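You operate a simulated robot arm through the tools that you are given. There is no shell and no other tool. Be economical: measure what you need, move in short steps, check, and stop when the job is done.

Carry out the task below with a simulated robot arm. There is one attempt and no reset: what you move stays moved.

TASK
Put things in order on the side counter top. At the end: the silver oven thermometer stands on top of the brown wooden spool; the brown roll from the side counter top stands where the cream soap stood; the white egg stands on top of the grey iron weight; the cream soap stands where the silver oven thermometer stood; whatever was shut is shut again. Leave all else as you found it, and nothing knocked over.
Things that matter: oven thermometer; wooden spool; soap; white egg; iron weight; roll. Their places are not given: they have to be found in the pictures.

It is judged by the outcome, as a careful person would: the job done as asked, and still so three seconds after it is handed in. It fails if anything else is knocked over, pushed out of place, dropped, spilled or broken.

THE ROBOT
A 7-joint arm with a two-finger parallel gripper, fixed in place. Base frame: the origin is at the foot of the arm, x ahead of it, y to its left, z up; the work surface is at about z = 900. Lengths are in mm, angles in degrees, forces in N, time in s.
With the tool pointing down near the work surface it reaches from about 240 to 680 mm from the base axis. Its first joint turns from -66.0 to 66.0 degrees. Payload 2.4 kg.
Tool frame: the origin (TCP) lies between the finger pads and is the grasp point; the fingertips stand 30 mm ahead of it; z points along the fingers, y is the line along which they close. The gripper opens to 94 mm. The fingers are 28 mm wide and 10 mm thick; the gripper's body (50 by 96 mm) begins 55 mm behind the TCP.
Orientation is told as [roll, pitch, yaw] about the base's x, y, z axes, in that order, counted from this pose: with the fingers straight down and closing along the base's y, the tool's x points along the base's -x, its y along +y and its z along -z.

THE INTERFACE
- The arm moves only by the tool arm_command. Its argument "steps" is a list of rows, each a list of 7 numbers: the shift along the tool's x, y, z in units of 50 mm (1.0 is 50 mm), then the turn, a rotation vector about the tool's x, y, z in units of 8 degrees (1.0 is 8 degrees), then the finger opening in mm, from 0 to 94. In form: [[x, y, z, wx, wy, wz, jaw], ...]. A call has 1 to 20 rows; each row shifts and turns the commanded pose from where the row before left it, along the tool's axes as they then stand. A call with a number of a shift or a turn outside -1 to 1 is refused whole. A row lasts 0.2 s, in which the tool goes at most 50 mm and 8.6 degrees; a call with a longer step from one row to the next is refused whole, and so is a gripper value outside its range. A pose out of reach is approached as far as the arm can. The call stops where the force on the tool passes 40 N (or 10 N more than at its start, if that is more) or the arm is blocked; 0.2 s more then pass. The fingers move at their own pace (about 153 mm/s each) and stop on an object; they squeeze with about 26 N. The grip force told is the motor's: it shows also when the fingers shut on nothing. Time passes only in rows, and 0.2 s behind the last, so rows that do not move let the fingers close. It gives the time, the measured TCP pose, the force on the tool (base axes), the opening and the grip force at its end, in the units of the frame above (readings bear some noise).
- Cameras (640 x 400 px; columns grow to the right, rows downward): "scene" is fixed at [46.9, 478, 1460.9]; the picture's right is [-0.69, -0.73, 0.00], its down [-0.30, 0.28, -0.91] and it looks along [0.66, -0.63, -0.41] (base axes); focal length 334 px, centre (320, 200). "wrist" rides on the gripper at [-37, 0, -58] in the tool frame; the picture's right is [0.00, -1.00, 0.00], its down [0.97, 0.00, -0.24] and it looks along [0.24, 0.00, 0.97] (tool axes); focal length 218 px, centre (320, 200).
- camera(camera): a new picture of that camera. No time passes.
- point_at(camera, pixels): for up to 12 pixels [column, row] of the newest picture of that camera ("zoom" is the newest enlarged one), the place [x, y, z] in the base frame of the surface seen there, good to about 3 mm. No time passes.
- enlarge(camera, box): a new picture of the part [left, top, right, bottom] of that camera's present view, enlarged. No time passes.
- hand_in(): hands the job in; it is judged then, once.

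Work in short steps. Measure before you move; look again where a grasp or a placing could have gone wrong, and mend it. You have 80 turns and 54 pictures in all, those below and enlarged ones among them. Open the gripper and draw the arm clear of the work before you hand the job in, unless the task says otherwise; then end with one line.

The tools are called after "Call:" by a JSON object that holds its "method" and its "body". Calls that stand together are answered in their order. arm_command: Moves the arm, as the interface text tells. Its arguments: {"type":"object","properties":{"steps":{"type":"array","items":{"type":"array","items":{"type":"number"}}}},"required":["steps"]} The other tools are called the same way: camera (camera) takes a picture; point_at (camera, pixels) gives the place of the surface under pixels of a picture; enlarge (camera, box) takes an enlarged picture of a part of a camera's view; hand_in () hands the job in.

At the start:

```text
t: 0.0
tool_pos: [420.0, -213.2, 1245.7]
ee_rot: [0.0, -0.1, 0.0]
force: [-0.7, -0.8, -0.1]
opening: 94.0
grip_force: 0.0
```

scene: 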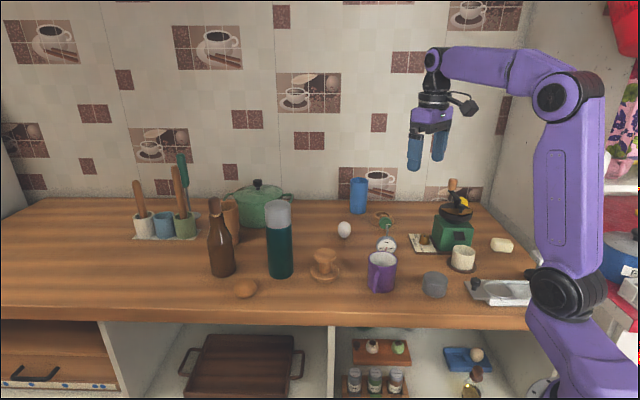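
wrist: 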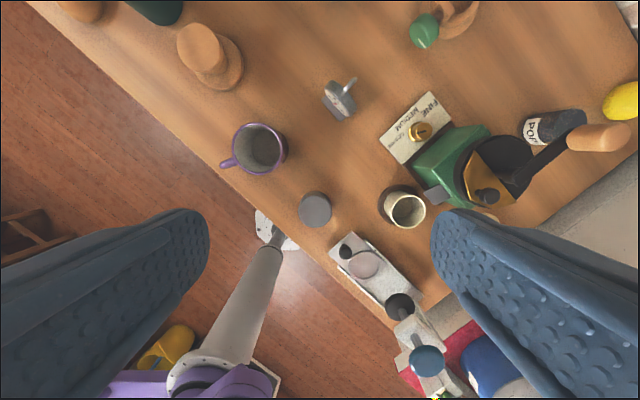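

I start by enlarging the scene's working region to identify the things.

Call:
{"method": "enlarge", "body": {"camera": "scene", "box": [300, 170, 540, 320]}}

Call:
{"method": "enlarge", "body": {"camera": "scene", "box": [120, 150, 360, 300]}}

```text
2.67 times, centred on (420, 245) of scene
```

zoom: 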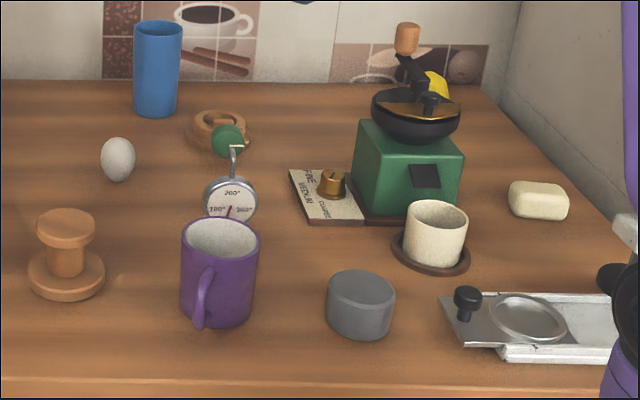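

```text
2.67 times, centred on (240, 225) of scene
```

zoom: 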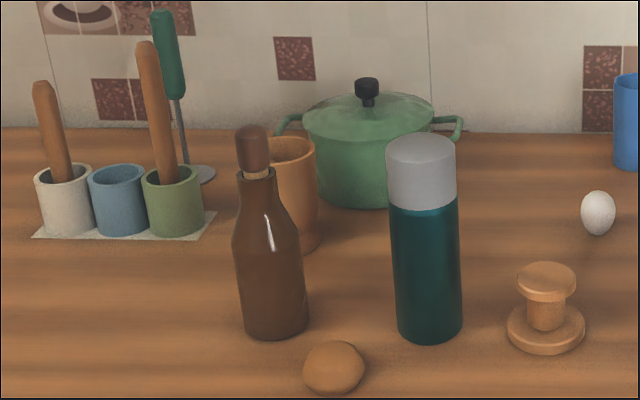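

I measure the places of the candidates: spool (325,265), roll (246,288), egg (344,229), weight (435,284), thermometer (387,245), soap (502,244).

Call:
{"method": "camera", "body": {"camera": "scene"}}

Call:
{"method": "point_at", "body": {"camera": "scene", "pixels": [[325, 252], [325, 278], [246, 282], [246, 294], [344, 226], [344, 236], [435, 274], [435, 292], [387, 244], [502, 241], [502, 248], [382, 254]]}}

Call:
{"method": "point_at", "body": {"camera": "wrist", "pixels": [[200, 45], [340, 98], [335, 105], [349, 83], [315, 208], [258, 145], [405, 208], [424, 30], [85, 10], [405, 125], [375, 265], [492, 214]]}}

```text
49 pictures are left
```

scene: 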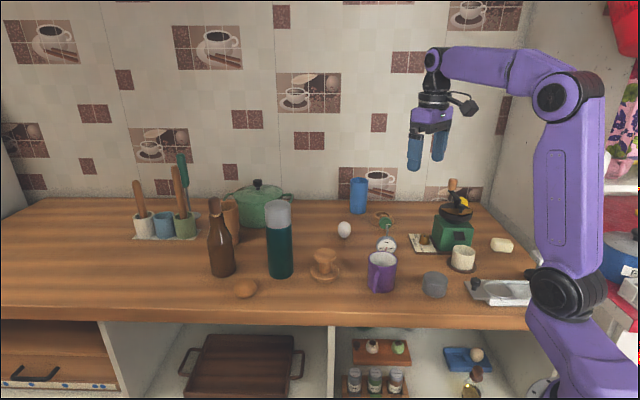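

```text
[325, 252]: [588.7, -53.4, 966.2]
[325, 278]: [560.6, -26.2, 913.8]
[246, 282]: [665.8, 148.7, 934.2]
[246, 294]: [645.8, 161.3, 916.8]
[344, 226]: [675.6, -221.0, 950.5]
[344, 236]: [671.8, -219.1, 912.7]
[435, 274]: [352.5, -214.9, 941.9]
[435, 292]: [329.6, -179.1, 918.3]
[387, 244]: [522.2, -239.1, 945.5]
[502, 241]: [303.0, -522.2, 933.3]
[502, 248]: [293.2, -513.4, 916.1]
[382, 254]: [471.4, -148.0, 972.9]
```

```text
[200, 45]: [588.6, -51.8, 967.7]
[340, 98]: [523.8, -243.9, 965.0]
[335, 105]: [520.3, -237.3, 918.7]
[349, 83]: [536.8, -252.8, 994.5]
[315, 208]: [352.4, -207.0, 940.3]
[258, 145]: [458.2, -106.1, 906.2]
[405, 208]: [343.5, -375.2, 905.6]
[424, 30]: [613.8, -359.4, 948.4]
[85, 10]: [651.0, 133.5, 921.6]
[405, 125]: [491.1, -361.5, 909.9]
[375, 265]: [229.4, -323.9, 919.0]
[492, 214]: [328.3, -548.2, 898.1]
```

Everything is located roughly. I move above the thermometer for a closer look.

Call:
{"method": "arm_command", "body": {"steps": [[-0.7, -0.2, 0.6, 0, 0, 0, 94], [-0.7, -0.2, 0.6, 0, 0, 0, 94], [-0.6, -0.14, 0.5, 0, 0, 0, 94], [0, 0, 0, 0, 0, 0, 94]]}}

Call:
{"method": "camera", "body": {"camera": "wrist"}}

Call:
{"method": "enlarge", "body": {"camera": "scene", "box": [340, 200, 460, 275]}}

```text
t: 1.0
tool_pos: [521.3, -239.9, 1160.4]
ee_rot: [0.0, -0.1, 0.0]
force: [0.8, -0.4, 0.1]
opening: 94.1
grip_force: 0.2
```

```text
48 pictures are left
```

wrist: 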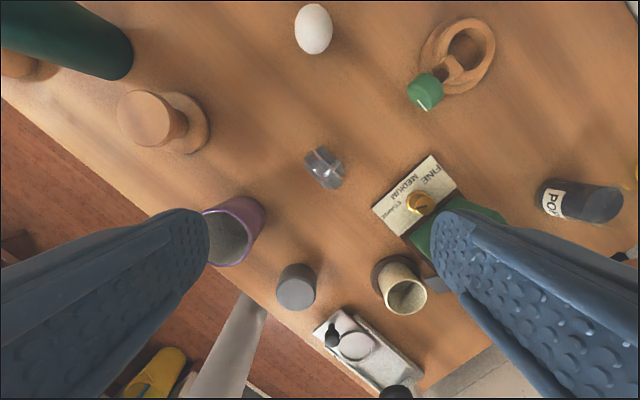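

```text
5.33 times, centred on (400, 238) of scene
```

zoom: 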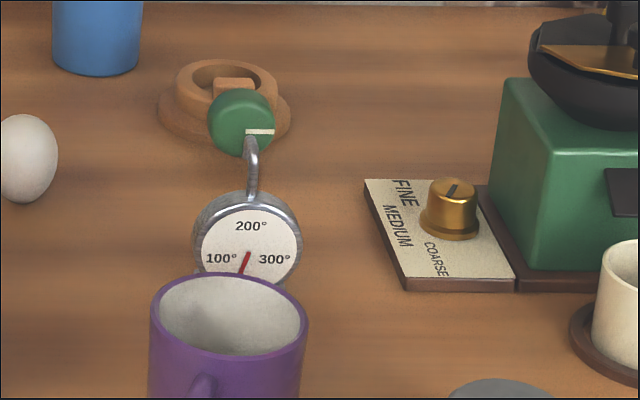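

Call:
{"method": "enlarge", "body": {"camera": "wrist", "box": [264, 120, 392, 200]}}

Call:
{"method": "point_at", "body": {"camera": "zoom", "pixels": [[220, 200], [250, 160], [290, 140], [300, 200], [330, 230], [370, 200], [340, 300], [300, 290], [360, 330], [395, 280], [335, 170], [280, 260]]}}

Call:
{"method": "point_at", "body": {"camera": "wrist", "pixels": [[145, 118], [125, 105], [170, 118], [205, 125], [185, 150], [315, 30], [305, 272], [285, 270], [297, 305], [313, 12], [330, 30], [298, 30]]}}

```text
5.00 times, centred on (328, 160) of wrist
```

zoom: 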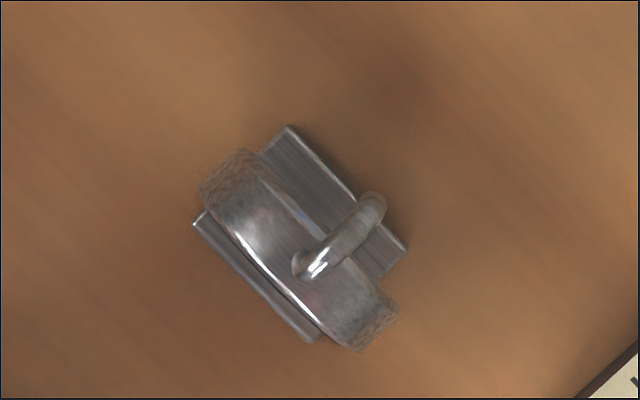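

```text
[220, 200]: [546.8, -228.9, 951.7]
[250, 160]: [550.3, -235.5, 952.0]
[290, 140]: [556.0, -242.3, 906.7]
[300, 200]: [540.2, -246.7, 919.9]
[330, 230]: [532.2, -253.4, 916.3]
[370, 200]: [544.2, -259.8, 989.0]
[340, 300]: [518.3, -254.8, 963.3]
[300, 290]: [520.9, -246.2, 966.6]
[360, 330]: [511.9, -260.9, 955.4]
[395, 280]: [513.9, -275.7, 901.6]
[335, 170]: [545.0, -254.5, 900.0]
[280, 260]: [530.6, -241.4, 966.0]
```

```text
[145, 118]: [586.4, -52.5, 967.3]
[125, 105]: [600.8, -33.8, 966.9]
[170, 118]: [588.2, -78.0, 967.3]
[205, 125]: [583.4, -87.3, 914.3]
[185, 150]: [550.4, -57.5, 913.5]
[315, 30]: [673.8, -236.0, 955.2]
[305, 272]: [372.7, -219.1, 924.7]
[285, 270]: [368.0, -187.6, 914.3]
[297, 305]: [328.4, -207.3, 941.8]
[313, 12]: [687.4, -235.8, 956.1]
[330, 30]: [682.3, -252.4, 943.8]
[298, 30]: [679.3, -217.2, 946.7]
```

The thermometer's foot centre is near (527,-246), its dial plane running along (0.7,0.7), hook to the back. I turn the tool 45° so the fingers close across the dial's diameter, and check neighbours' positions.

Call:
{"method": "point_at", "body": {"camera": "scene", "pixels": [[280, 270], [278, 215], [410, 237], [436, 251], [221, 268], [380, 286], [462, 258], [374, 224]]}}

Call:
{"method": "arm_command", "body": {"steps": [[-0.134, -0.122, 0.2, 0, 0, 0.9375, 94], [0, 0, 0.4, 0, 0, 0.9375, 94], [0, 0, 0.4, 0, 0, 0.9375, 94], [0, 0, 0.4, 0, 0, 0.9375, 94], [0, 0, 0.4, 0, 0, 0.9375, 94], [0, 0, 0.4, 0, 0, 0.9375, 94], [0, 0, 0, 0, 0, 0, 94]]}}

Call:
{"method": "camera", "body": {"camera": "wrist"}}

```text
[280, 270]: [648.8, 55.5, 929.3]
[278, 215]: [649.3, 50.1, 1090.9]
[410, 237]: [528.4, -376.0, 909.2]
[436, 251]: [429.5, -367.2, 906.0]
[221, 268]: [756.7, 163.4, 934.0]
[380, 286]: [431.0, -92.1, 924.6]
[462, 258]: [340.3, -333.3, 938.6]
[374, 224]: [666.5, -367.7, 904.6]
```

```text
t: 2.6
tool_pos: [527.1, -246.2, 1050.2]
ee_rot: [-0.1, -0.1, -45.0]
force: [0.0, -0.4, 0.4]
opening: 93.8
grip_force: 0.1
```

```text
45 pictures are left
```

wrist: 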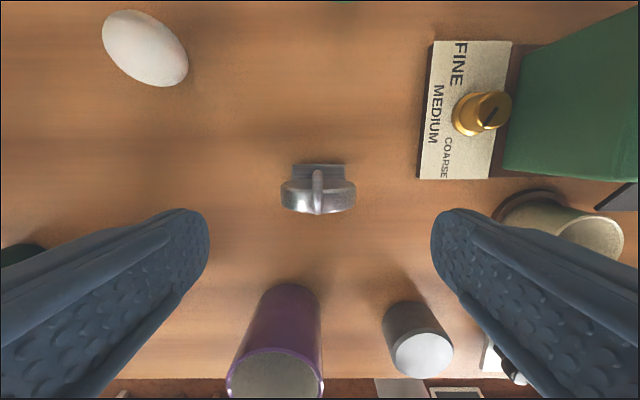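

The thermometer is centred and square between the fingers (318,198). Descend to z≈945 and close.

Call:
{"method": "arm_command", "body": {"steps": [[-0.06, 0, 0.5, 0, 0, 0, 94], [0, 0, 0.6, 0, 0, 0, 94], [0, 0, 0.5, 0, 0, 0, 94], [0, 0, 0.5, 0, 0, 0, 94], [0, 0, 0, 0, 0, 0, 94], [0, 0, 0, 0, 0, 0, 40], [0, 0, 0, 0, 0, 0, 40], [0, 0, 0, 0, 0, 0, 40]]}}

Call:
{"method": "camera", "body": {"camera": "wrist"}}

```text
t: 4.4
tool_pos: [528.4, -248.5, 945.0]
ee_rot: [0.0, -0.1, -45.1]
force: [-0.1, -0.4, 0.3]
opening: 58.8
grip_force: 25.9
```

```text
44 pictures are left
```

wrist: 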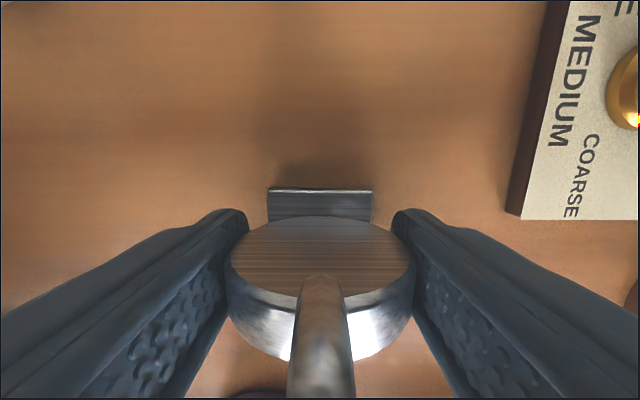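

Grip is firm at 58.8 mm. I lift 120 mm and carry it over the spool.

Call:
{"method": "point_at", "body": {"camera": "wrist", "pixels": [[320, 193], [320, 205], [320, 182]]}}

Call:
{"method": "arm_command", "body": {"steps": [[0, 0, -0.3, 0, 0, 0, 40], [0, 0, -0.7, 0, 0, 0, 40], [0, 0, -0.8, 0, 0, 0, 40], [0, 0, -0.6, 0, 0, 0, 40], [0.2, 0.36, 0, 0, 0, 0, 40], [0.39, 0.72, 0, 0, 0, 0, 40], [0.39, 0.72, 0, 0, 0, 0, 40], [0.39, 0.72, 0, 0, 0, 0, 40], [0.37, 0.7, 0, 0, 0, 0, 40], [0.2, 0.36, 0, 0, 0, 0, 40], [0, 0, 0, 0, 0, 0, 40]]}}

Call:
{"method": "camera", "body": {"camera": "wrist"}}

Call:
{"method": "enlarge", "body": {"camera": "scene", "box": [260, 170, 388, 290]}}

```text
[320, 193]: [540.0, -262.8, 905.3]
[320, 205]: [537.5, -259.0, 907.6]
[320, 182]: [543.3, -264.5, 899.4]
```

```text
t: 6.8
tool_pos: [588.5, -53.7, 1064.6]
ee_rot: [0.1, -0.1, -45.0]
force: [-0.4, 0.3, -1.0]
opening: 58.5
grip_force: 26.2
```

```text
43 pictures are left
```

wrist: 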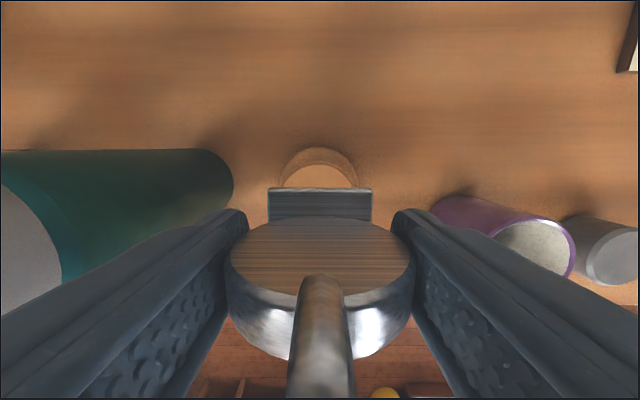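

```text
3.33 times, centred on (324, 230) of scene
```

zoom: 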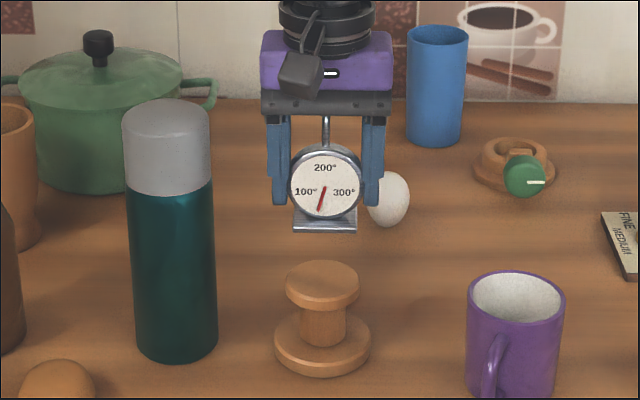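

Call:
{"method": "point_at", "body": {"camera": "wrist", "pixels": [[320, 150], [320, 165], [320, 178], [285, 184], [356, 184]]}}

Call:
{"method": "point_at", "body": {"camera": "zoom", "pixels": [[288, 282], [356, 283], [322, 264], [322, 290], [322, 280], [278, 350], [368, 350], [296, 227], [356, 227], [325, 229]]}}

```text
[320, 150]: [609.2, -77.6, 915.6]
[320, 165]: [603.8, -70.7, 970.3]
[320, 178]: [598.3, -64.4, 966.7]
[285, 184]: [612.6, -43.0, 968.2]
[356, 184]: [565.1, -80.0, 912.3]
```

```text
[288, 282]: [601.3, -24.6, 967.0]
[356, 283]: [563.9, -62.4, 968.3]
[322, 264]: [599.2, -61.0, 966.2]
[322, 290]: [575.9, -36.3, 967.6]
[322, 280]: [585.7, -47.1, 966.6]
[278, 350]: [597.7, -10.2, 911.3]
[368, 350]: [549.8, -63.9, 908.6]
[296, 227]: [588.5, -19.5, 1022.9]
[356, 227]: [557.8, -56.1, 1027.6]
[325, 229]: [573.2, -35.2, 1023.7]
```

The foot is nearly centred; I shift 3 mm toward the front and lower to just touching.

Call:
{"method": "arm_command", "body": {"steps": [[0.06, 0.02, 0.3, 0, 0, 0, 40], [0, 0, 0.4, 0, 0, 0, 40], [0, 0, 0.24, 0, 0, 0, 40], [0, 0, 0.06, 0, 0, 0, 40], [0, 0, 0.03, 0, 0, 0, 40], [0, 0, 0, 0, 0, 0, 40]]}}

Call:
{"method": "enlarge", "body": {"camera": "scene", "box": [276, 210, 372, 290]}}

```text
t: 8.2
tool_pos: [587.5, -50.1, 1014.2]
ee_rot: [-0.1, -0.1, -45.0]
force: [-0.6, 0.1, 0.0]
opening: 58.8
grip_force: 25.9
```

```text
5.00 times, centred on (324, 250) of scene
```

zoom: 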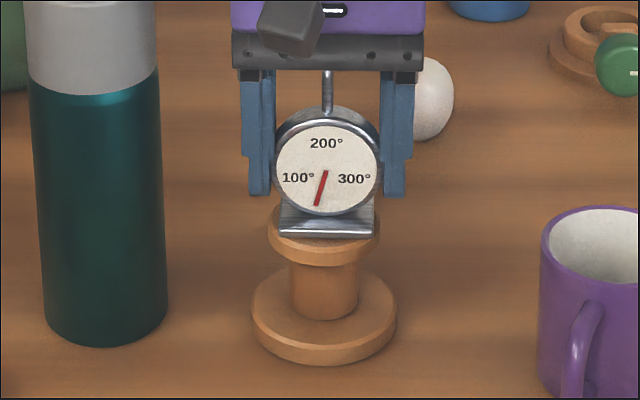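

Nearly resting. I lower in 1 mm steps until contact shows in the force.

Call:
{"method": "arm_command", "body": {"steps": [[0, 0.03, 0.02, 0, 0, 0, 40], [0, 0, 0.02, 0, 0, 0, 40], [0, 0, 0, 0, 0, 0, 40]]}}

```text
t: 9.0
tool_pos: [588.3, -50.4, 1013.1]
ee_rot: [0.1, -0.2, -45.0]
force: [-4.4, 0.1, 17.7]
opening: 58.6
grip_force: 26.1
```

Contact (about 18 N). I open the jaws modestly and rise.

Call:
{"method": "arm_command", "body": {"steps": [[0, 0, -0.02, 0, 0, 0, 64], [0, 0, 0, 0, 0, 0, 80], [0, 0, 0, 0, 0, 0, 80], [0, 0, -0.3, 0, 0, 0, 80], [0, 0, -0.7, 0, 0, 0, 80], [0, 0, -1, 0, 0, 0, 80], [0, 0, -0.6, 0, 0, 0, 80], [0, 0, 0, 0, 0, 0, 80]]}}

Call:
{"method": "enlarge", "body": {"camera": "scene", "box": [276, 210, 372, 290]}}

```text
t: 10.8
tool_pos: [588.7, -49.2, 1142.5]
ee_rot: [-0.1, -0.2, -45.0]
force: [0.0, -0.1, 0.3]
opening: 79.9
grip_force: 0.1
```

```text
5.00 times, centred on (324, 250) of scene
```

zoom: 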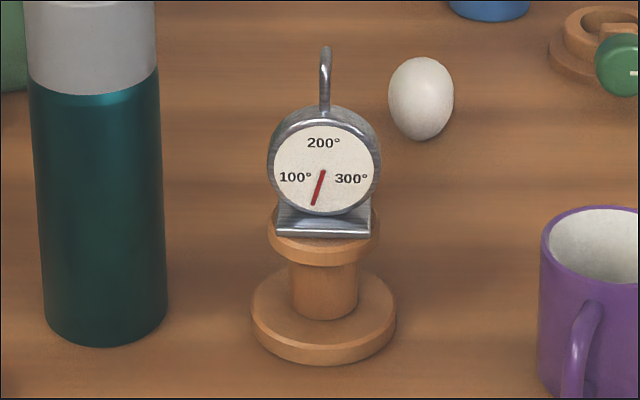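

Thermometer stands well on the spool. Next the soap; first I measure the mill's height for clearance.

Call:
{"method": "point_at", "body": {"camera": "scene", "pixels": [[452, 182], [455, 192], [470, 212], [455, 240], [440, 211], [494, 242], [510, 243], [502, 240]]}}

Call:
{"method": "arm_command", "body": {"steps": [[0, -0.3, -0.6, 0, 0, 0, 80], [0, -0.6, -0.7, 0, 0, 0, 80], [0, -0.8, 0, 0, 0, 0, 80], [0, -0.9, 0, 0, 0, 0, 80], [0, -0.9, 0, 0, 0, 0, 80], [0, -0.9, 0, 0, 0, 0, 80], [-0.2, -0.9, 0, 0, 0, 0, 80], [-0.3, -0.8, 0, 0, 0, 0, 80], [-0.3, -0.8, 0, 0, 0, 0, 80], [-0.3, -0.6, 0, 0, 0, 0, 80], [-0.3, -0.5, 0, 0, 0, 0, 80], [-0.2, -0.3, 0, 0, 0, 0, 80], [0, 0, 0, 0, 0, 0, 80]]}}

Call:
{"method": "camera", "body": {"camera": "wrist"}}

```text
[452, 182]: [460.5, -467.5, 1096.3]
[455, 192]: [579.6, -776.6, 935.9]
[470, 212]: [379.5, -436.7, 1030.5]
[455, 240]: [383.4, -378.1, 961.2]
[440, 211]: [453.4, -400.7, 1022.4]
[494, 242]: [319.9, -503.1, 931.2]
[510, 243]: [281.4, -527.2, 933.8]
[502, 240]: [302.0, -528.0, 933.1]
```

```text
t: 13.6
tool_pos: [348.6, -400.1, 1207.1]
ee_rot: [0.1, -0.1, -45.1]
force: [0.0, -0.8, -0.8]
opening: 80.0
grip_force: 0.1
```

```text
39 pictures are left
```

wrist: 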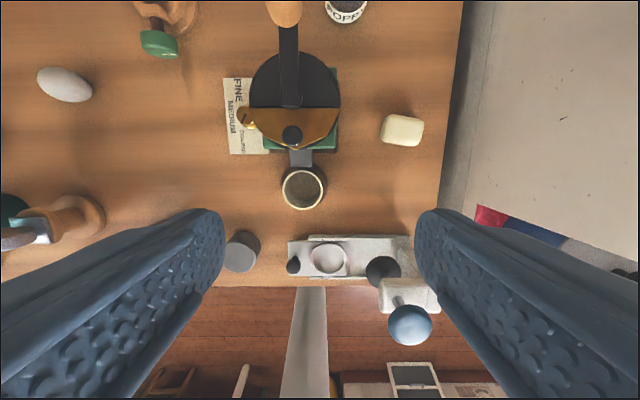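

The soap shows at (402,130), square to the image. I measure it, the mill's edge and the wall.

Call:
{"method": "point_at", "body": {"camera": "wrist", "pixels": [[402, 130], [383, 130], [423, 130], [402, 116], [402, 143], [336, 105], [334, 140], [318, 184], [437, 135], [446, 135], [460, 135], [402, 200]]}}

Call:
{"method": "enlarge", "body": {"camera": "wrist", "box": [320, 70, 480, 170]}}

```text
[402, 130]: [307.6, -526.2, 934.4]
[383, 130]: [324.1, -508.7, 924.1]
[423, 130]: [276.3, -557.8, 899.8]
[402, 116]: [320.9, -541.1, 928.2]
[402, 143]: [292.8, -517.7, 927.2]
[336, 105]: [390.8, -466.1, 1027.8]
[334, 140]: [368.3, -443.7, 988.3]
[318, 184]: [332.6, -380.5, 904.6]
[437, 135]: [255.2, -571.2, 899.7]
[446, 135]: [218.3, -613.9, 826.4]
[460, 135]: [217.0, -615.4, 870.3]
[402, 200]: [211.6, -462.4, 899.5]
```

```text
4.00 times, centred on (400, 120) of wrist
```

zoom: 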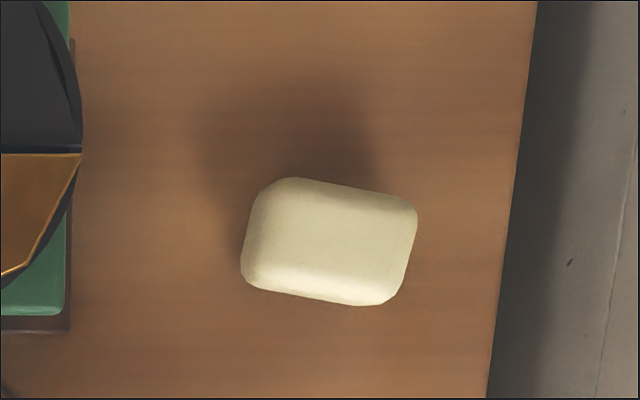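

The soap centre is about (304,-526), long axis turned ~12°. There is ample room to the mill and wall; I move above and lower partway, turning 12°.

Call:
{"method": "arm_command", "body": {"steps": [[-0.4, -0.8, 0, 0, 0, 0.5, 94], [-0.4, -0.8, 0, 0, 0, 0.5, 94], [-0.35, -0.81, 0, 0, 0, 0.5, 94], [0, 0, 0.8, 0, 0, 0, 94], [0, 0, 0.8, 0, 0, 0, 94], [0, 0, 0.8, 0, 0, 0, 94], [0, 0, 0.4, 0, 0, 0, 94], [0, 0, 0, 0, 0, 0, 94]]}}

Call:
{"method": "camera", "body": {"camera": "wrist"}}

```text
t: 15.4
tool_pos: [296.7, -522.4, 1067.9]
ee_rot: [-0.1, 0.0, -57.0]
force: [-0.1, 0.1, 1.0]
opening: 94.1
grip_force: 0.1
```

```text
37 pictures are left
```

wrist: 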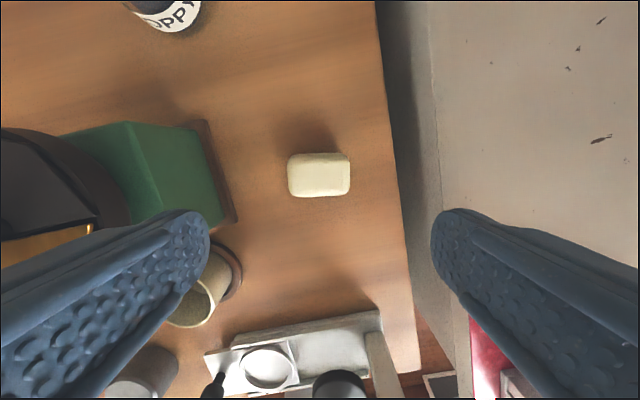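

Call:
{"method": "point_at", "body": {"camera": "wrist", "pixels": [[319, 173], [292, 175], [346, 175], [319, 156], [319, 188], [319, 196]]}}

```text
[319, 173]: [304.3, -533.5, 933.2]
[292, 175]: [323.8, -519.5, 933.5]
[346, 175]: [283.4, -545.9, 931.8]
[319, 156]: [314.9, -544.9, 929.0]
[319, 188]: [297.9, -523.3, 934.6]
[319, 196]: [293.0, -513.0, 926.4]
```

Call:
{"method": "arm_command", "body": {"steps": [[-0.21, 0.02, 0.4, 0, 0, 0, 94], [0, 0, 0.8, 0, 0, 0, 94], [0, 0, 0.8, 0, 0, 0, 94], [0, 0, 0.5, 0, 0, 0, 94], [0, 0, 0.18, 0, 0, 0, 94], [0, 0, 0, 0, 0, 0, 40], [0, 0, 0, 0, 0, 0, 40], [0, 0, 0, 0, 0, 0, 40]]}}

Call:
{"method": "camera", "body": {"camera": "wrist"}}

```text
t: 17.2
tool_pos: [303.9, -529.9, 933.3]
ee_rot: [0.1, -0.1, -57.1]
force: [0.6, 0.8, -0.7]
opening: 61.6
grip_force: 26.2
```

```text
36 pictures are left
```

wrist: 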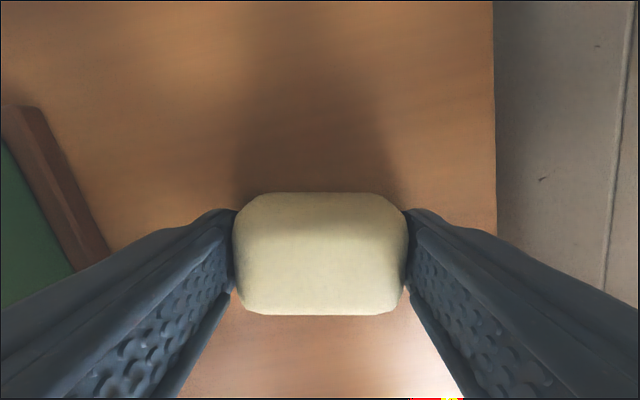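

Soap held (61.6 mm) at (304,-530), its old place noted. I lift high and carry it over to the thermometer's old place (528,-247).

Call:
{"method": "arm_command", "body": {"steps": [[0, 0, -0.3, 0, 0, 0, 40], [0, 0, -0.7, 0, 0, 0, 40], [0, 0, -0.9, 0, 0, 0, 40], [0, 0, -0.9, 0, 0, 0, 40], [0, 0, -0.9, 0, 0, 0, 40], [0, 0, -0.9, 0, 0, 0, 40], [0, 0, -0.7, 0, 0, 0, 40], [0, 0, -0.3, 0, 0, 0, 40], [0.15, 0.44, 0, 0, 0, 0, 40], [0.27, 0.8, 0, 0, 0, 0, 40], [0.29, 0.85, 0, 0, 0, 0, 40], [0.29, 0.85, 0, 0, 0, 0, 40], [0.29, 0.85, 0, 0, 0, 0, 40], [0.29, 0.85, 0, 0, 0, 0, 40], [0.29, 0.85, 0, 0, 0, 0, 40], [0.27, 0.8, 0, 0, 0, 0, 40], [0.17, 0.55, 0, 0, 0, 0, 40], [0, 0, 0.3, 0, 0, 0, 40], [0, 0, 0.6, 0, 0, 0, 40], [0, 0, 0, 0, 0, 0, 40]]}}

Call:
{"method": "camera", "body": {"camera": "wrist"}}

```text
t: 21.4
tool_pos: [528.2, -247.8, 1170.2]
ee_rot: [0.1, -0.1, -57.0]
force: [-0.8, -0.3, -1.0]
opening: 61.6
grip_force: 26.5
```

```text
35 pictures are left
```

wrist: 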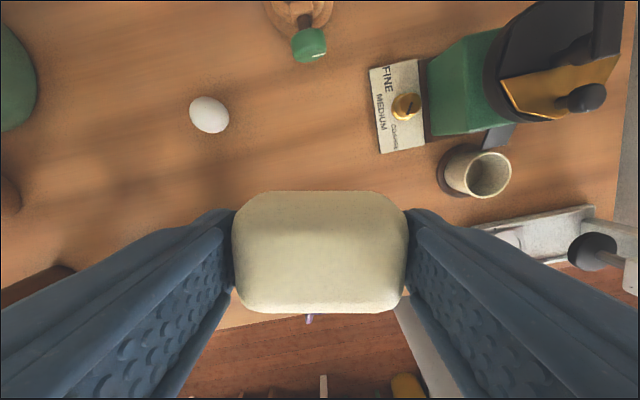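

On target; I lower to just above contact.

Call:
{"method": "arm_command", "body": {"steps": [[0, 0, 0.5, 0, 0, 0, 40], [0, 0, 0.9, 0, 0, 0, 40], [0, 0, 0.9, 0, 0, 0, 40], [0, 0, 0.9, 0, 0, 0, 40], [0, 0, 0.8, 0, 0, 0, 40], [0, 0, 0.5, 0, 0, 0, 40], [0, 0, 0.16, 0, 0, 0, 40], [0, 0, 0.04, 0, 0, 0, 40], [0, 0, 0.02, 0, 0, 0, 40], [0, 0, 0, 0, 0, 0, 40]]}}

Call:
{"method": "enlarge", "body": {"camera": "scene", "box": [340, 200, 460, 275]}}

```text
t: 23.6
tool_pos: [528.5, -247.0, 934.0]
ee_rot: [0.1, -0.1, -57.0]
force: [-4.9, 2.5, 14.0]
opening: 61.9
grip_force: 26.1
```

```text
5.33 times, centred on (400, 238) of scene
```

zoom: 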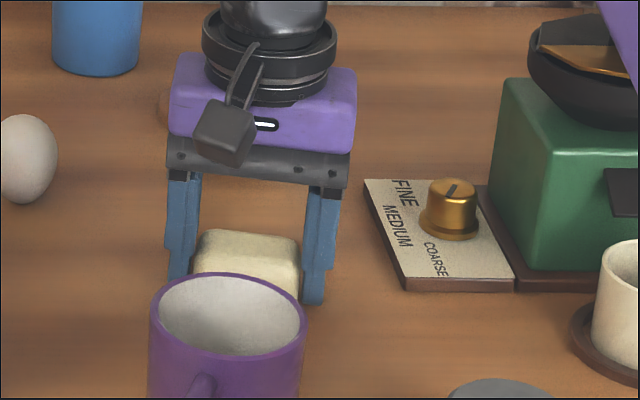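

Contact felt; I release, rise, and turn the tool to yaw +90 for the roll.

Call:
{"method": "arm_command", "body": {"steps": [[0, 0, 0, 0, 0, 0, 70], [0, 0, 0, 0, 0, 0, 90], [0, 0, -0.3, 0, 0, 0, 90], [0, 0, -0.7, 0, 0, 0, 90], [0, 0, -1, 0, 0, 0, 90], [0, 0, -1, 0, 0, -1, 90], [0, 0, -1, 0, 0, -1, 90], [0, 0, -0.8, 0, 0, -1, 90], [0, 0, -0.4, 0, 0, -1, 90], [0, 0, 0, 0, 0, -1, 90], [0, 0, 0, 0, 0, -1, 90], [0, 0, 0, 0, 0, -1, 90], [0, 0, 0, 0, 0, -1, 90], [0, 0, 0, 0, 0, -1, 90], [0, 0, 0, 0, 0, -1, 90], [0, 0, 0, 0, 0, -1, 90], [0, 0, 0, 0, 0, -1, 90], [0, 0, 0, 0, 0, -1, 90], [0, 0, 0, 0, 0, -1, 90], [0, 0, 0, 0, 0, -1, 90]]}}

Call:
{"method": "enlarge", "body": {"camera": "scene", "box": [220, 180, 460, 330]}}

Call:
{"method": "point_at", "body": {"camera": "scene", "pixels": [[278, 203], [246, 280], [236, 288], [258, 288], [246, 297]]}}

```text
t: 27.8
tool_pos: [527.7, -246.2, 1192.3]
ee_rot: [-0.1, 0.0, 63.1]
force: [0.0, -0.1, -0.2]
opening: 89.8
grip_force: 0.0
```

```text
2.67 times, centred on (340, 255) of scene
```

zoom: 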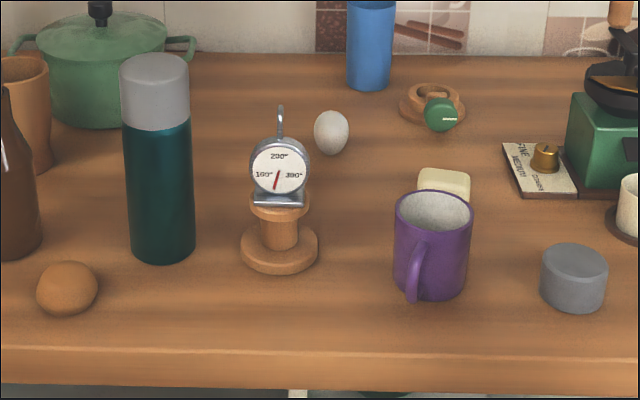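

```text
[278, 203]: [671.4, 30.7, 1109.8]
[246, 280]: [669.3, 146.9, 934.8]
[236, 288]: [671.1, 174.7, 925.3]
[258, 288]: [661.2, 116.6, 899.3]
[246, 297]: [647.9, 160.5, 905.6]
```

Call:
{"method": "arm_command", "body": {"steps": [[-0.4, 0.12, 0, 0, 0, 0, 90], [-0.75, 0.22, 0, 0, 0, 0, 90], [-0.83, 0.25, 0, 0, 0, 0, 90], [-0.83, 0.25, 0, 0, 0, 0, 90], [-0.83, 0.25, 0, 0, 0, 0, 90], [-0.83, 0.25, 0, 0, 0, 0, 90], [-0.83, 0.25, 0, 0, 0, 0, 90], [-0.83, 0.25, 0, 0, 0, 0, 90], [-0.83, 0.25, 0, 0, 0, 0, 90], [-0.75, 0.22, 0, 0, 0, -0.85, 90], [0, 0, 0.3, 0, 0, -0.85, 90], [0, 0, 0.5, 0, 0, -0.85, 90], [0, 0, 0.5, 0, 0, -0.85, 90], [0, 0, 0, 0, 0, 0, 90]]}}

Call:
{"method": "camera", "body": {"camera": "wrist"}}

```text
t: 30.8
tool_pos: [599.8, 147.9, 1127.9]
ee_rot: [-0.1, 0.0, 90.3]
force: [-0.9, 0.0, -0.9]
opening: 90.1
grip_force: 0.0
```

```text
32 pictures are left
```

wrist: 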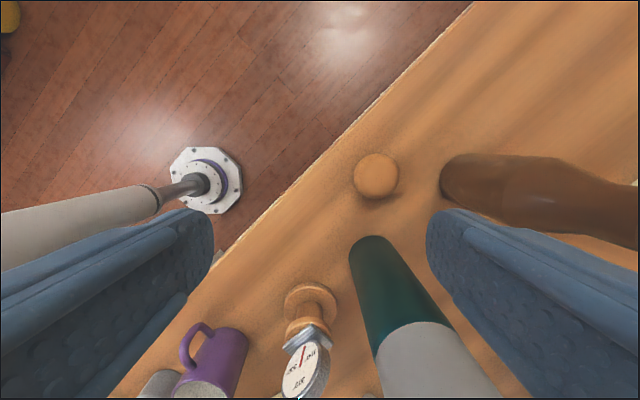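

Call:
{"method": "point_at", "body": {"camera": "wrist", "pixels": [[376, 176], [376, 160], [376, 193], [358, 176], [394, 176], [445, 175], [352, 245], [390, 237]]}}

```text
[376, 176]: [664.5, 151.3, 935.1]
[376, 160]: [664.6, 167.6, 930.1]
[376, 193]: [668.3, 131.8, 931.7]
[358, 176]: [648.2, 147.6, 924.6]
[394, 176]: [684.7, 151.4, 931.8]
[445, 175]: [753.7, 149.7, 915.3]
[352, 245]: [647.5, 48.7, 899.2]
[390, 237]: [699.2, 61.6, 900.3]
```

The roll is round, centre ≈(666,150), near the reach limit. I move over it and lower partway to check that the pose is held.

Call:
{"method": "arm_command", "body": {"steps": [[-0.02, -0.4, 0, 0, 0, 0, 90], [-0.02, -0.6, 0.2, 0, 0, 0, 90], [0, -0.32, 0.6, 0, 0, 0, 90], [0, 0, 0.7, 0, 0, 0, 90], [0, 0, 0.7, 0, 0, 0, 90], [0, 0, 0.3, 0, 0, 0, 90], [0, 0, 0, 0, 0, 0, 90]]}}

Call:
{"method": "camera", "body": {"camera": "wrist"}}

```text
t: 32.4
tool_pos: [655.5, 149.0, 1000.7]
ee_rot: [-0.1, 0.0, 90.2]
force: [0.1, -0.1, 0.3]
opening: 90.1
grip_force: 0.1
out of reach, approached as far as the arm can: row 2, 3
```

```text
31 pictures are left
```

wrist: 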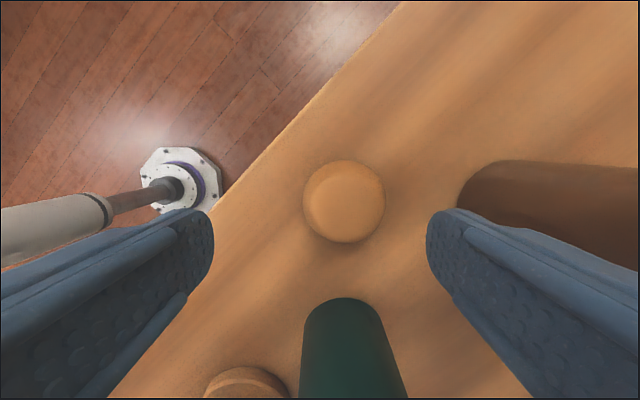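

Call:
{"method": "point_at", "body": {"camera": "wrist", "pixels": [[344, 200], [306, 202], [382, 202], [344, 164], [344, 238]]}}

Call:
{"method": "arm_command", "body": {"steps": [[0, -0.1, 0.3, 0, 0, 0, 90], [0, -0.14, 0.3, 0, 0, 0, 90], [0, 0, 0.4, 0, 0, 0, 90], [0, 0, 0, 0, 0, 0, 90]]}}

```text
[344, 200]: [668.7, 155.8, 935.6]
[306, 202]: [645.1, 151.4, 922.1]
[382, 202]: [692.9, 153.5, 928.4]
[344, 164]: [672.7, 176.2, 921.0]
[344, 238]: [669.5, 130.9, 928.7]
```

```text
t: 33.4
tool_pos: [666.9, 150.6, 951.1]
ee_rot: [-0.2, 0.1, 90.2]
force: [-2.7, 2.7, 6.3]
opening: 90.1
grip_force: 0.1
```

Call:
{"method": "arm_command", "body": {"steps": [[-0.04, -0.03, 0.2, 0, 0, 0, 90], [0, 0, 0.15, 0, 0, 0, 90], [0, 0, 0, 0, 0, 0, 90]]}}

Call:
{"method": "camera", "body": {"camera": "wrist"}}

```text
t: 34.2
tool_pos: [668.2, 149.9, 933.3]
ee_rot: [-0.1, 0.0, 90.2]
force: [-0.9, 0.8, 0.4]
opening: 90.1
grip_force: 0.1
```

```text
30 pictures are left
```

wrist: 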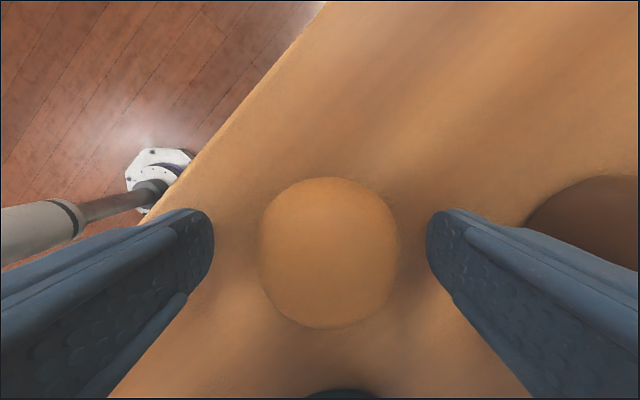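

Roll centred between the fingers; close.

Call:
{"method": "arm_command", "body": {"steps": [[0, 0, 0, 0, 0, 0, 60], [0, 0, 0, 0, 0, 0, 35], [0, 0, 0, 0, 0, 0, 35], [0, 0, 0, 0, 0, 0, 35], [0, 0, -0.2, 0, 0, 0, 35], [0, 0, -0.4, 0, 0, 0, 35], [0, 0, 0, 0, 0, 0, 35]]}}

Call:
{"method": "camera", "body": {"camera": "wrist"}}

```text
t: 35.8
tool_pos: [666.6, 152.2, 964.3]
ee_rot: [-0.2, 0.1, 90.2]
force: [-1.3, 0.8, -0.8]
opening: 58.4
grip_force: 26.4
```

```text
29 pictures are left
```

wrist: 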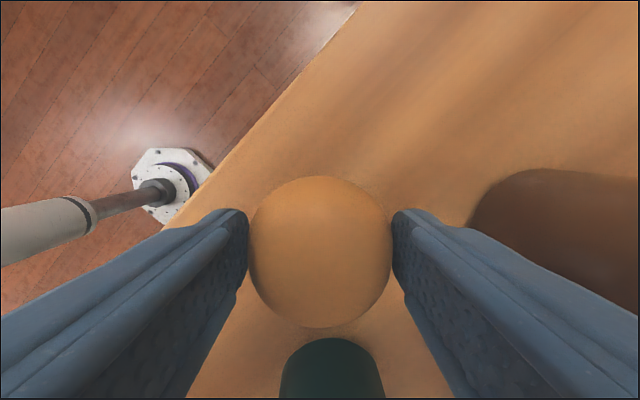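

Roll held at 58.4 mm. I lift, draw back toward the base and turn to yaw 0.

Call:
{"method": "arm_command", "body": {"steps": [[0, 0, -0.5, 0, 0, 0, 35], [0, 0.5, -0.6, 0, 0, 0, 35], [0, 0.6, -0.7, 0, 0, 0, 35], [0, 0.6, -0.7, 0, 0, 0, 35], [0, 0.6, -0.7, 0, 0, 0, 35], [0, 0.6, -0.7, 0, 0, 0.7, 35], [0, 0, -0.7, 0, 0, 1, 35], [0, 0, -0.45, 0, 0, 1, 35], [0, 0, 0, 0, 0, 1, 35], [0, 0, 0, 0, 0, 1, 35], [0, 0, 0, 0, 0, 1, 35], [0, 0, 0, 0, 0, 1, 35], [0, 0, 0, 0, 0, 1, 35], [0, 0, 0, 0, 0, 1, 35], [0, 0, 0, 0, 0, 1, 35], [0, 0, 0, 0, 0, 1, 35], [0, 0, 0, 0, 0, 0.575, 35], [0, 0, 0, 0, 0, 0, 35]]}}

```text
t: 39.6
tool_pos: [522.9, 150.8, 1216.1]
ee_rot: [-0.1, -0.1, -0.1]
force: [-0.1, 0.2, -0.2]
opening: 58.1
grip_force: 26.1
```

Call:
{"method": "arm_command", "body": {"steps": [[0.13, -0.4, 0, 0, 0, 0, 35], [0.2, -0.7, 0, 0, 0, 0, 35], [0.27, -0.84, 0, 0, 0, 0, 35], [0.27, -0.84, 0, 0, 0, 0, 35], [0.27, -0.84, 0, 0, 0, 0, 35], [0.27, -0.84, 0, 0, 0, 0, 35], [0.27, -0.84, 0, 0, 0, 0, 35], [0.27, -0.84, 0, 0, 0, 0, 35], [0.27, -0.84, 0, 0, 0, 0, 35], [0.27, -0.84, 0, 0, 0, 0, 35], [0.27, -0.84, 0, 0, 0, 0, 35], [0.27, -0.84, 0, 0, 0, 0, 35], [0.27, -0.84, 0, 0, 0, 0, 35], [0.27, -0.84, 0, 0, 0, 0, 35], [0.27, -0.84, 0, 0, 0, 0, 35], [0.27, -0.84, 0, 0, 0, 0, 35], [0.27, -0.76, 0, 0, 0, 0, 35], [0, 0, 0, 0, 0, 0, 35]]}}

Call:
{"method": "camera", "body": {"camera": "wrist"}}

```text
t: 43.4
tool_pos: [305.3, -528.3, 1217.3]
ee_rot: [0.0, -0.1, -0.1]
force: [0.5, -0.4, -0.5]
opening: 57.1
grip_force: 26.3
```

```text
28 pictures are left
```

wrist: 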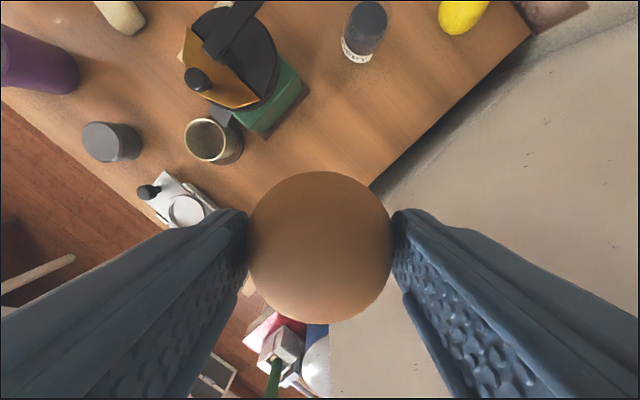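

Over the soap's old place. I lower to near contact.

Call:
{"method": "arm_command", "body": {"steps": [[0, 0, 0.5, 0, 0, 0, 35], [0, 0, 0.9, 0, 0, 0, 35], [0, 0, 0.9, 0, 0, 0, 35], [0, 0, 0.9, 0, 0, 0, 35], [0, 0, 0.9, 0, 0, 0, 35], [0, 0, 0.8, 0, 0, 0, 35], [0, 0, 0.5, 0, 0, 0, 35], [0, 0, 0.2, 0, 0, 0, 35], [0, 0, 0.04, 0, 0, 0, 35], [0, 0, 0, 0, 0, 0, 35]]}}

Call:
{"method": "enlarge", "body": {"camera": "scene", "box": [440, 200, 540, 280]}}

```text
t: 45.6
tool_pos: [303.9, -528.8, 935.0]
ee_rot: [0.0, -0.1, 0.0]
force: [-0.1, 0.4, 0.1]
opening: 57.1
grip_force: 26.3
```

```text
5.00 times, centred on (490, 240) of scene
```

zoom: 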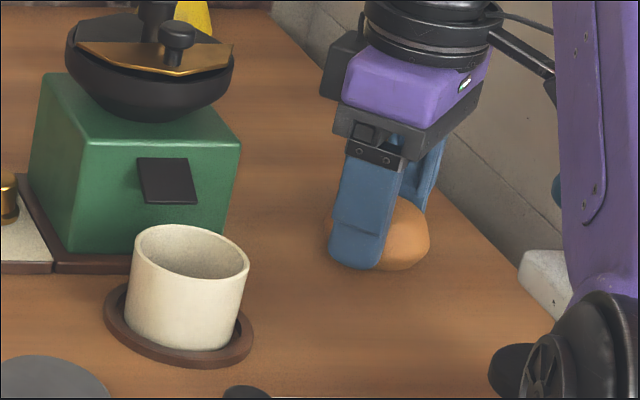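

Call:
{"method": "arm_command", "body": {"steps": [[0, 0, 0.02, 0, 0, 0, 35], [0, 0, 0.02, 0, 0, 0, 35], [0, 0, 0, 0, 0, 0, 35]]}}

```text
t: 46.4
tool_pos: [304.9, -529.5, 934.2]
ee_rot: [-0.1, -0.1, 0.1]
force: [-4.4, 4.9, 14.4]
opening: 57.3
grip_force: 26.1
```

Contact felt; release gently and rise.

Call:
{"method": "arm_command", "body": {"steps": [[0, 0, 0, 0, 0, 0, 62], [0, 0, 0, 0, 0, 0, 75], [0, 0, 0, 0, 0, 0, 85], [0, 0, -0.3, 0, 0, 0, 85], [0, 0, -0.7, 0, 0, 0, 85], [0, 0, -0.9, 0, 0, 0, 85], [0, 0, -0.9, 0, 0, 0, 85], [0, 0, -0.9, 0, 0, 0, 85], [0, 0, -0.9, 0, 0, 0, 85], [0, 0, -0.6, 0, 0, 0, 85], [0, 0, 0, 0, 0, 0, 85]]}}

Call:
{"method": "enlarge", "body": {"camera": "scene", "box": [300, 170, 540, 320]}}

```text
t: 48.8
tool_pos: [304.0, -529.3, 1192.6]
ee_rot: [0.0, -0.2, 0.1]
force: [1.5, 0.1, 1.2]
opening: 84.9
grip_force: 0.1
```

```text
2.67 times, centred on (420, 245) of scene
```

zoom: 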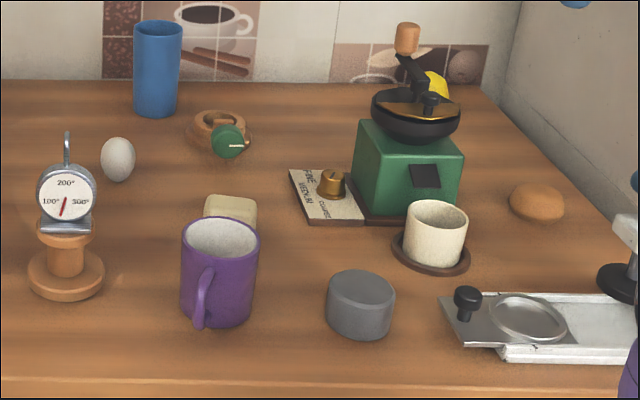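

Roll placed neatly. Next the egg, beyond vertical reach, so I go nearby, yaw −19° and tilt the tool 30° outward, then look.

Call:
{"method": "arm_command", "body": {"steps": [[-0.25, 0.33, -0.2, 0, 0, 0, 85], [-0.5, 0.64, -0.2, 0, 0, 0, 85], [-0.55, 0.7, 0, 0, 0, 0, 85], [-0.55, 0.7, 0, 0, 0, 0, 85], [-0.55, 0.7, 0, 0, 0, 0, 85], [-0.55, 0.7, 0, 0, 0, 0, 85], [-0.55, 0.7, 0, 0, 0, 0, 85], [-0.55, 0.7, 0, 0, 0, 0, 85], [-0.55, 0.7, 0, 0, 0, 0, 85], [-0.52, 0.66, 0, 0, 0, 0, 85], [0, 0, 0, 0, 0, 0.8, 85], [0, 0, 0.4, 0, 0, 0.8, 85], [0, 0, 0.6, 0, 0, 0.8, 85], [0, 0, 0, 0, -0.9375, 0, 85], [0, 0, 0, 0, -0.9375, 0, 85], [0, 0, 0, 0, -0.9375, 0, 85], [0, 0, 0, 0, -0.9375, 0, 85], [0, 0, 0, 0, 0, 0, 85]]}}

Call:
{"method": "camera", "body": {"camera": "wrist"}}

```text
t: 52.6
tool_pos: [560.0, -202.5, 1163.3]
ee_rot: [-0.1, -30.2, -19.2]
force: [0.6, -0.2, 0.7]
opening: 85.1
grip_force: 0.0
```

```text
25 pictures are left
```

wrist: 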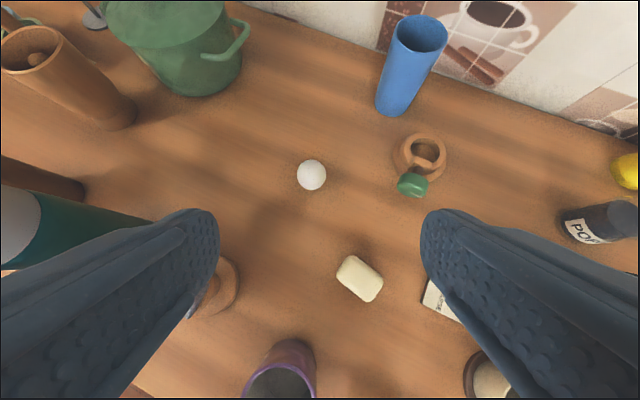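

Call:
{"method": "point_at", "body": {"camera": "wrist", "pixels": [[311, 174], [311, 163], [311, 186], [300, 174], [323, 174], [311, 192]]}}

Call:
{"method": "enlarge", "body": {"camera": "scene", "box": [324, 210, 364, 246]}}

Call:
{"method": "point_at", "body": {"camera": "zoom", "pixels": [[320, 60], [320, 200], [320, 340], [220, 210], [420, 210]]}}

```text
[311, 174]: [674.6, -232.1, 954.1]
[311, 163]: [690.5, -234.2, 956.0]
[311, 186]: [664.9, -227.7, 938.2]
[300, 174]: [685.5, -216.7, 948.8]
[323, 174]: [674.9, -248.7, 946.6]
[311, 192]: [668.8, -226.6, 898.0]
```

```text
11.11 times, centred on (344, 228) of scene
```

zoom: 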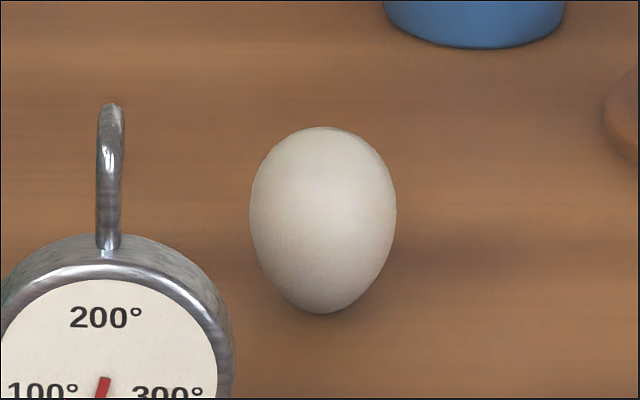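

```text
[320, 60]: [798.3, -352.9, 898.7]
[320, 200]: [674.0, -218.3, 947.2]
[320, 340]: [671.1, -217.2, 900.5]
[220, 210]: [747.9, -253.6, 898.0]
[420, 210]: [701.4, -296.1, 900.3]
```

Egg centre ≈(685,-234,932), upright, 43 mm wide. I advance along the tool axis to a standoff and recheck.

Call:
{"method": "arm_command", "body": {"steps": [[0.03, 0.06, 0.6, 0, 0, 0, 90], [0.03, 0.06, 0.9, 0, 0, 0, 90], [0.03, 0.06, 0.9, 0, 0, 0, 90], [0.01, 0.04, 0.7, 0, 0, 0, 90], [0, 0, 0, 0, 0, 0, 90]]}}

Call:
{"method": "camera", "body": {"camera": "wrist"}}

Call:
{"method": "point_at", "body": {"camera": "wrist", "pixels": [[320, 190], [320, 180], [320, 205], [305, 190], [335, 190]]}}

```text
t: 53.8
tool_pos: [633.3, -217.3, 1025.8]
ee_rot: [-0.1, -30.2, -19.2]
force: [-0.7, -0.4, -0.6]
opening: 90.3
grip_force: 0.1
```

```text
23 pictures are left
```

wrist: 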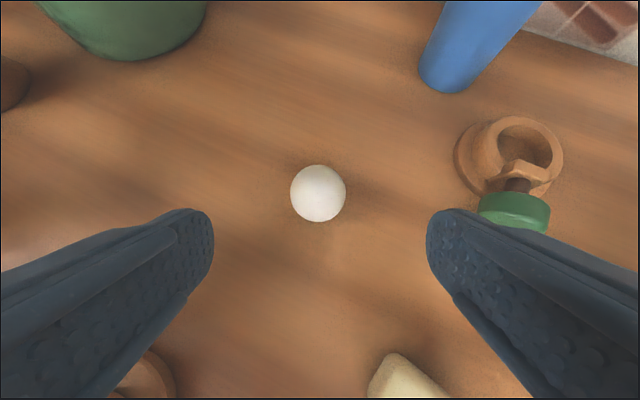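

```text
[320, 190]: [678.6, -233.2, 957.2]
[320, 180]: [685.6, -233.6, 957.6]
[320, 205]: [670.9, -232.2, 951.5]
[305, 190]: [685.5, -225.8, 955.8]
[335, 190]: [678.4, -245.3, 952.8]
```

Egg at (318,193) is on the tool axis. I advance 100 mm and close.

Call:
{"method": "arm_command", "body": {"steps": [[0, 0, 0.5, 0, 0, 0, 84], [0, 0, 0.7, 0, 0, 0, 80], [0, 0, 0.5, 0, 0, 0, 80], [0, 0, 0.3, 0, 0, 0, 80], [0, 0, 0, 0, 0, 0, 80]]}}

Call:
{"method": "camera", "body": {"camera": "wrist"}}

Call:
{"method": "enlarge", "body": {"camera": "scene", "box": [304, 190, 400, 250]}}

```text
t: 55.0
tool_pos: [680.7, -231.7, 939.9]
ee_rot: [0.0, -30.1, -19.2]
force: [0.4, 0.7, 0.1]
opening: 80.2
grip_force: 0.1
```

```text
22 pictures are left
```

wrist: 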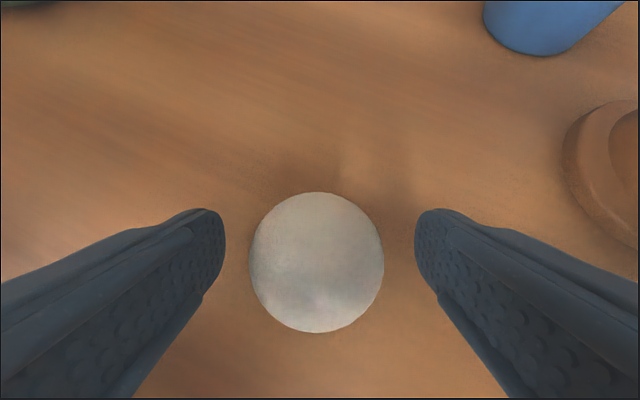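

```text
6.67 times, centred on (352, 220) of scene
```

zoom: 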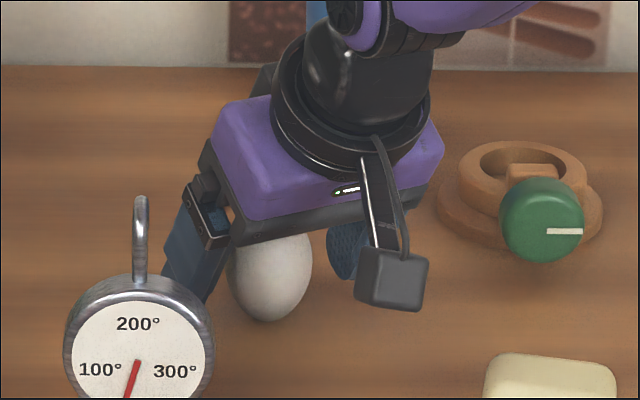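

Call:
{"method": "arm_command", "body": {"steps": [[0, 0, 0, 0, 0, 0, 60], [0, 0, 0, 0, 0, 0, 48], [0, 0, 0, 0, 0, 0, 40], [0, 0, 0, 0, 0, 0, 36], [0, 0, 0, 0, 0, 0, 36], [0, 0, 0, 0, 0, 0, 36]]}}

Call:
{"method": "camera", "body": {"camera": "wrist"}}

```text
t: 56.4
tool_pos: [681.7, -233.2, 939.5]
ee_rot: [0.0, -30.1, -19.1]
force: [-0.5, 0.2, 1.2]
opening: 40.6
grip_force: 8.7
```

```text
20 pictures are left
```

wrist: 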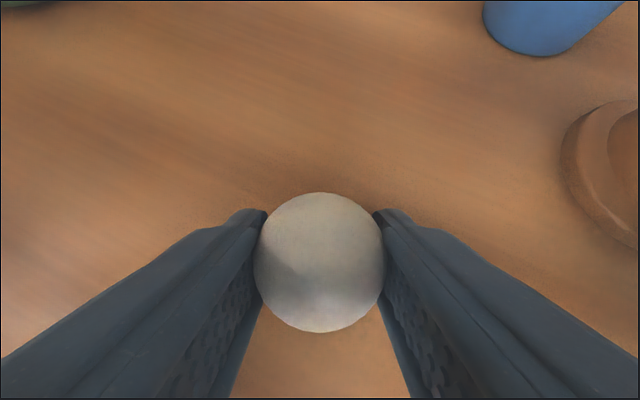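

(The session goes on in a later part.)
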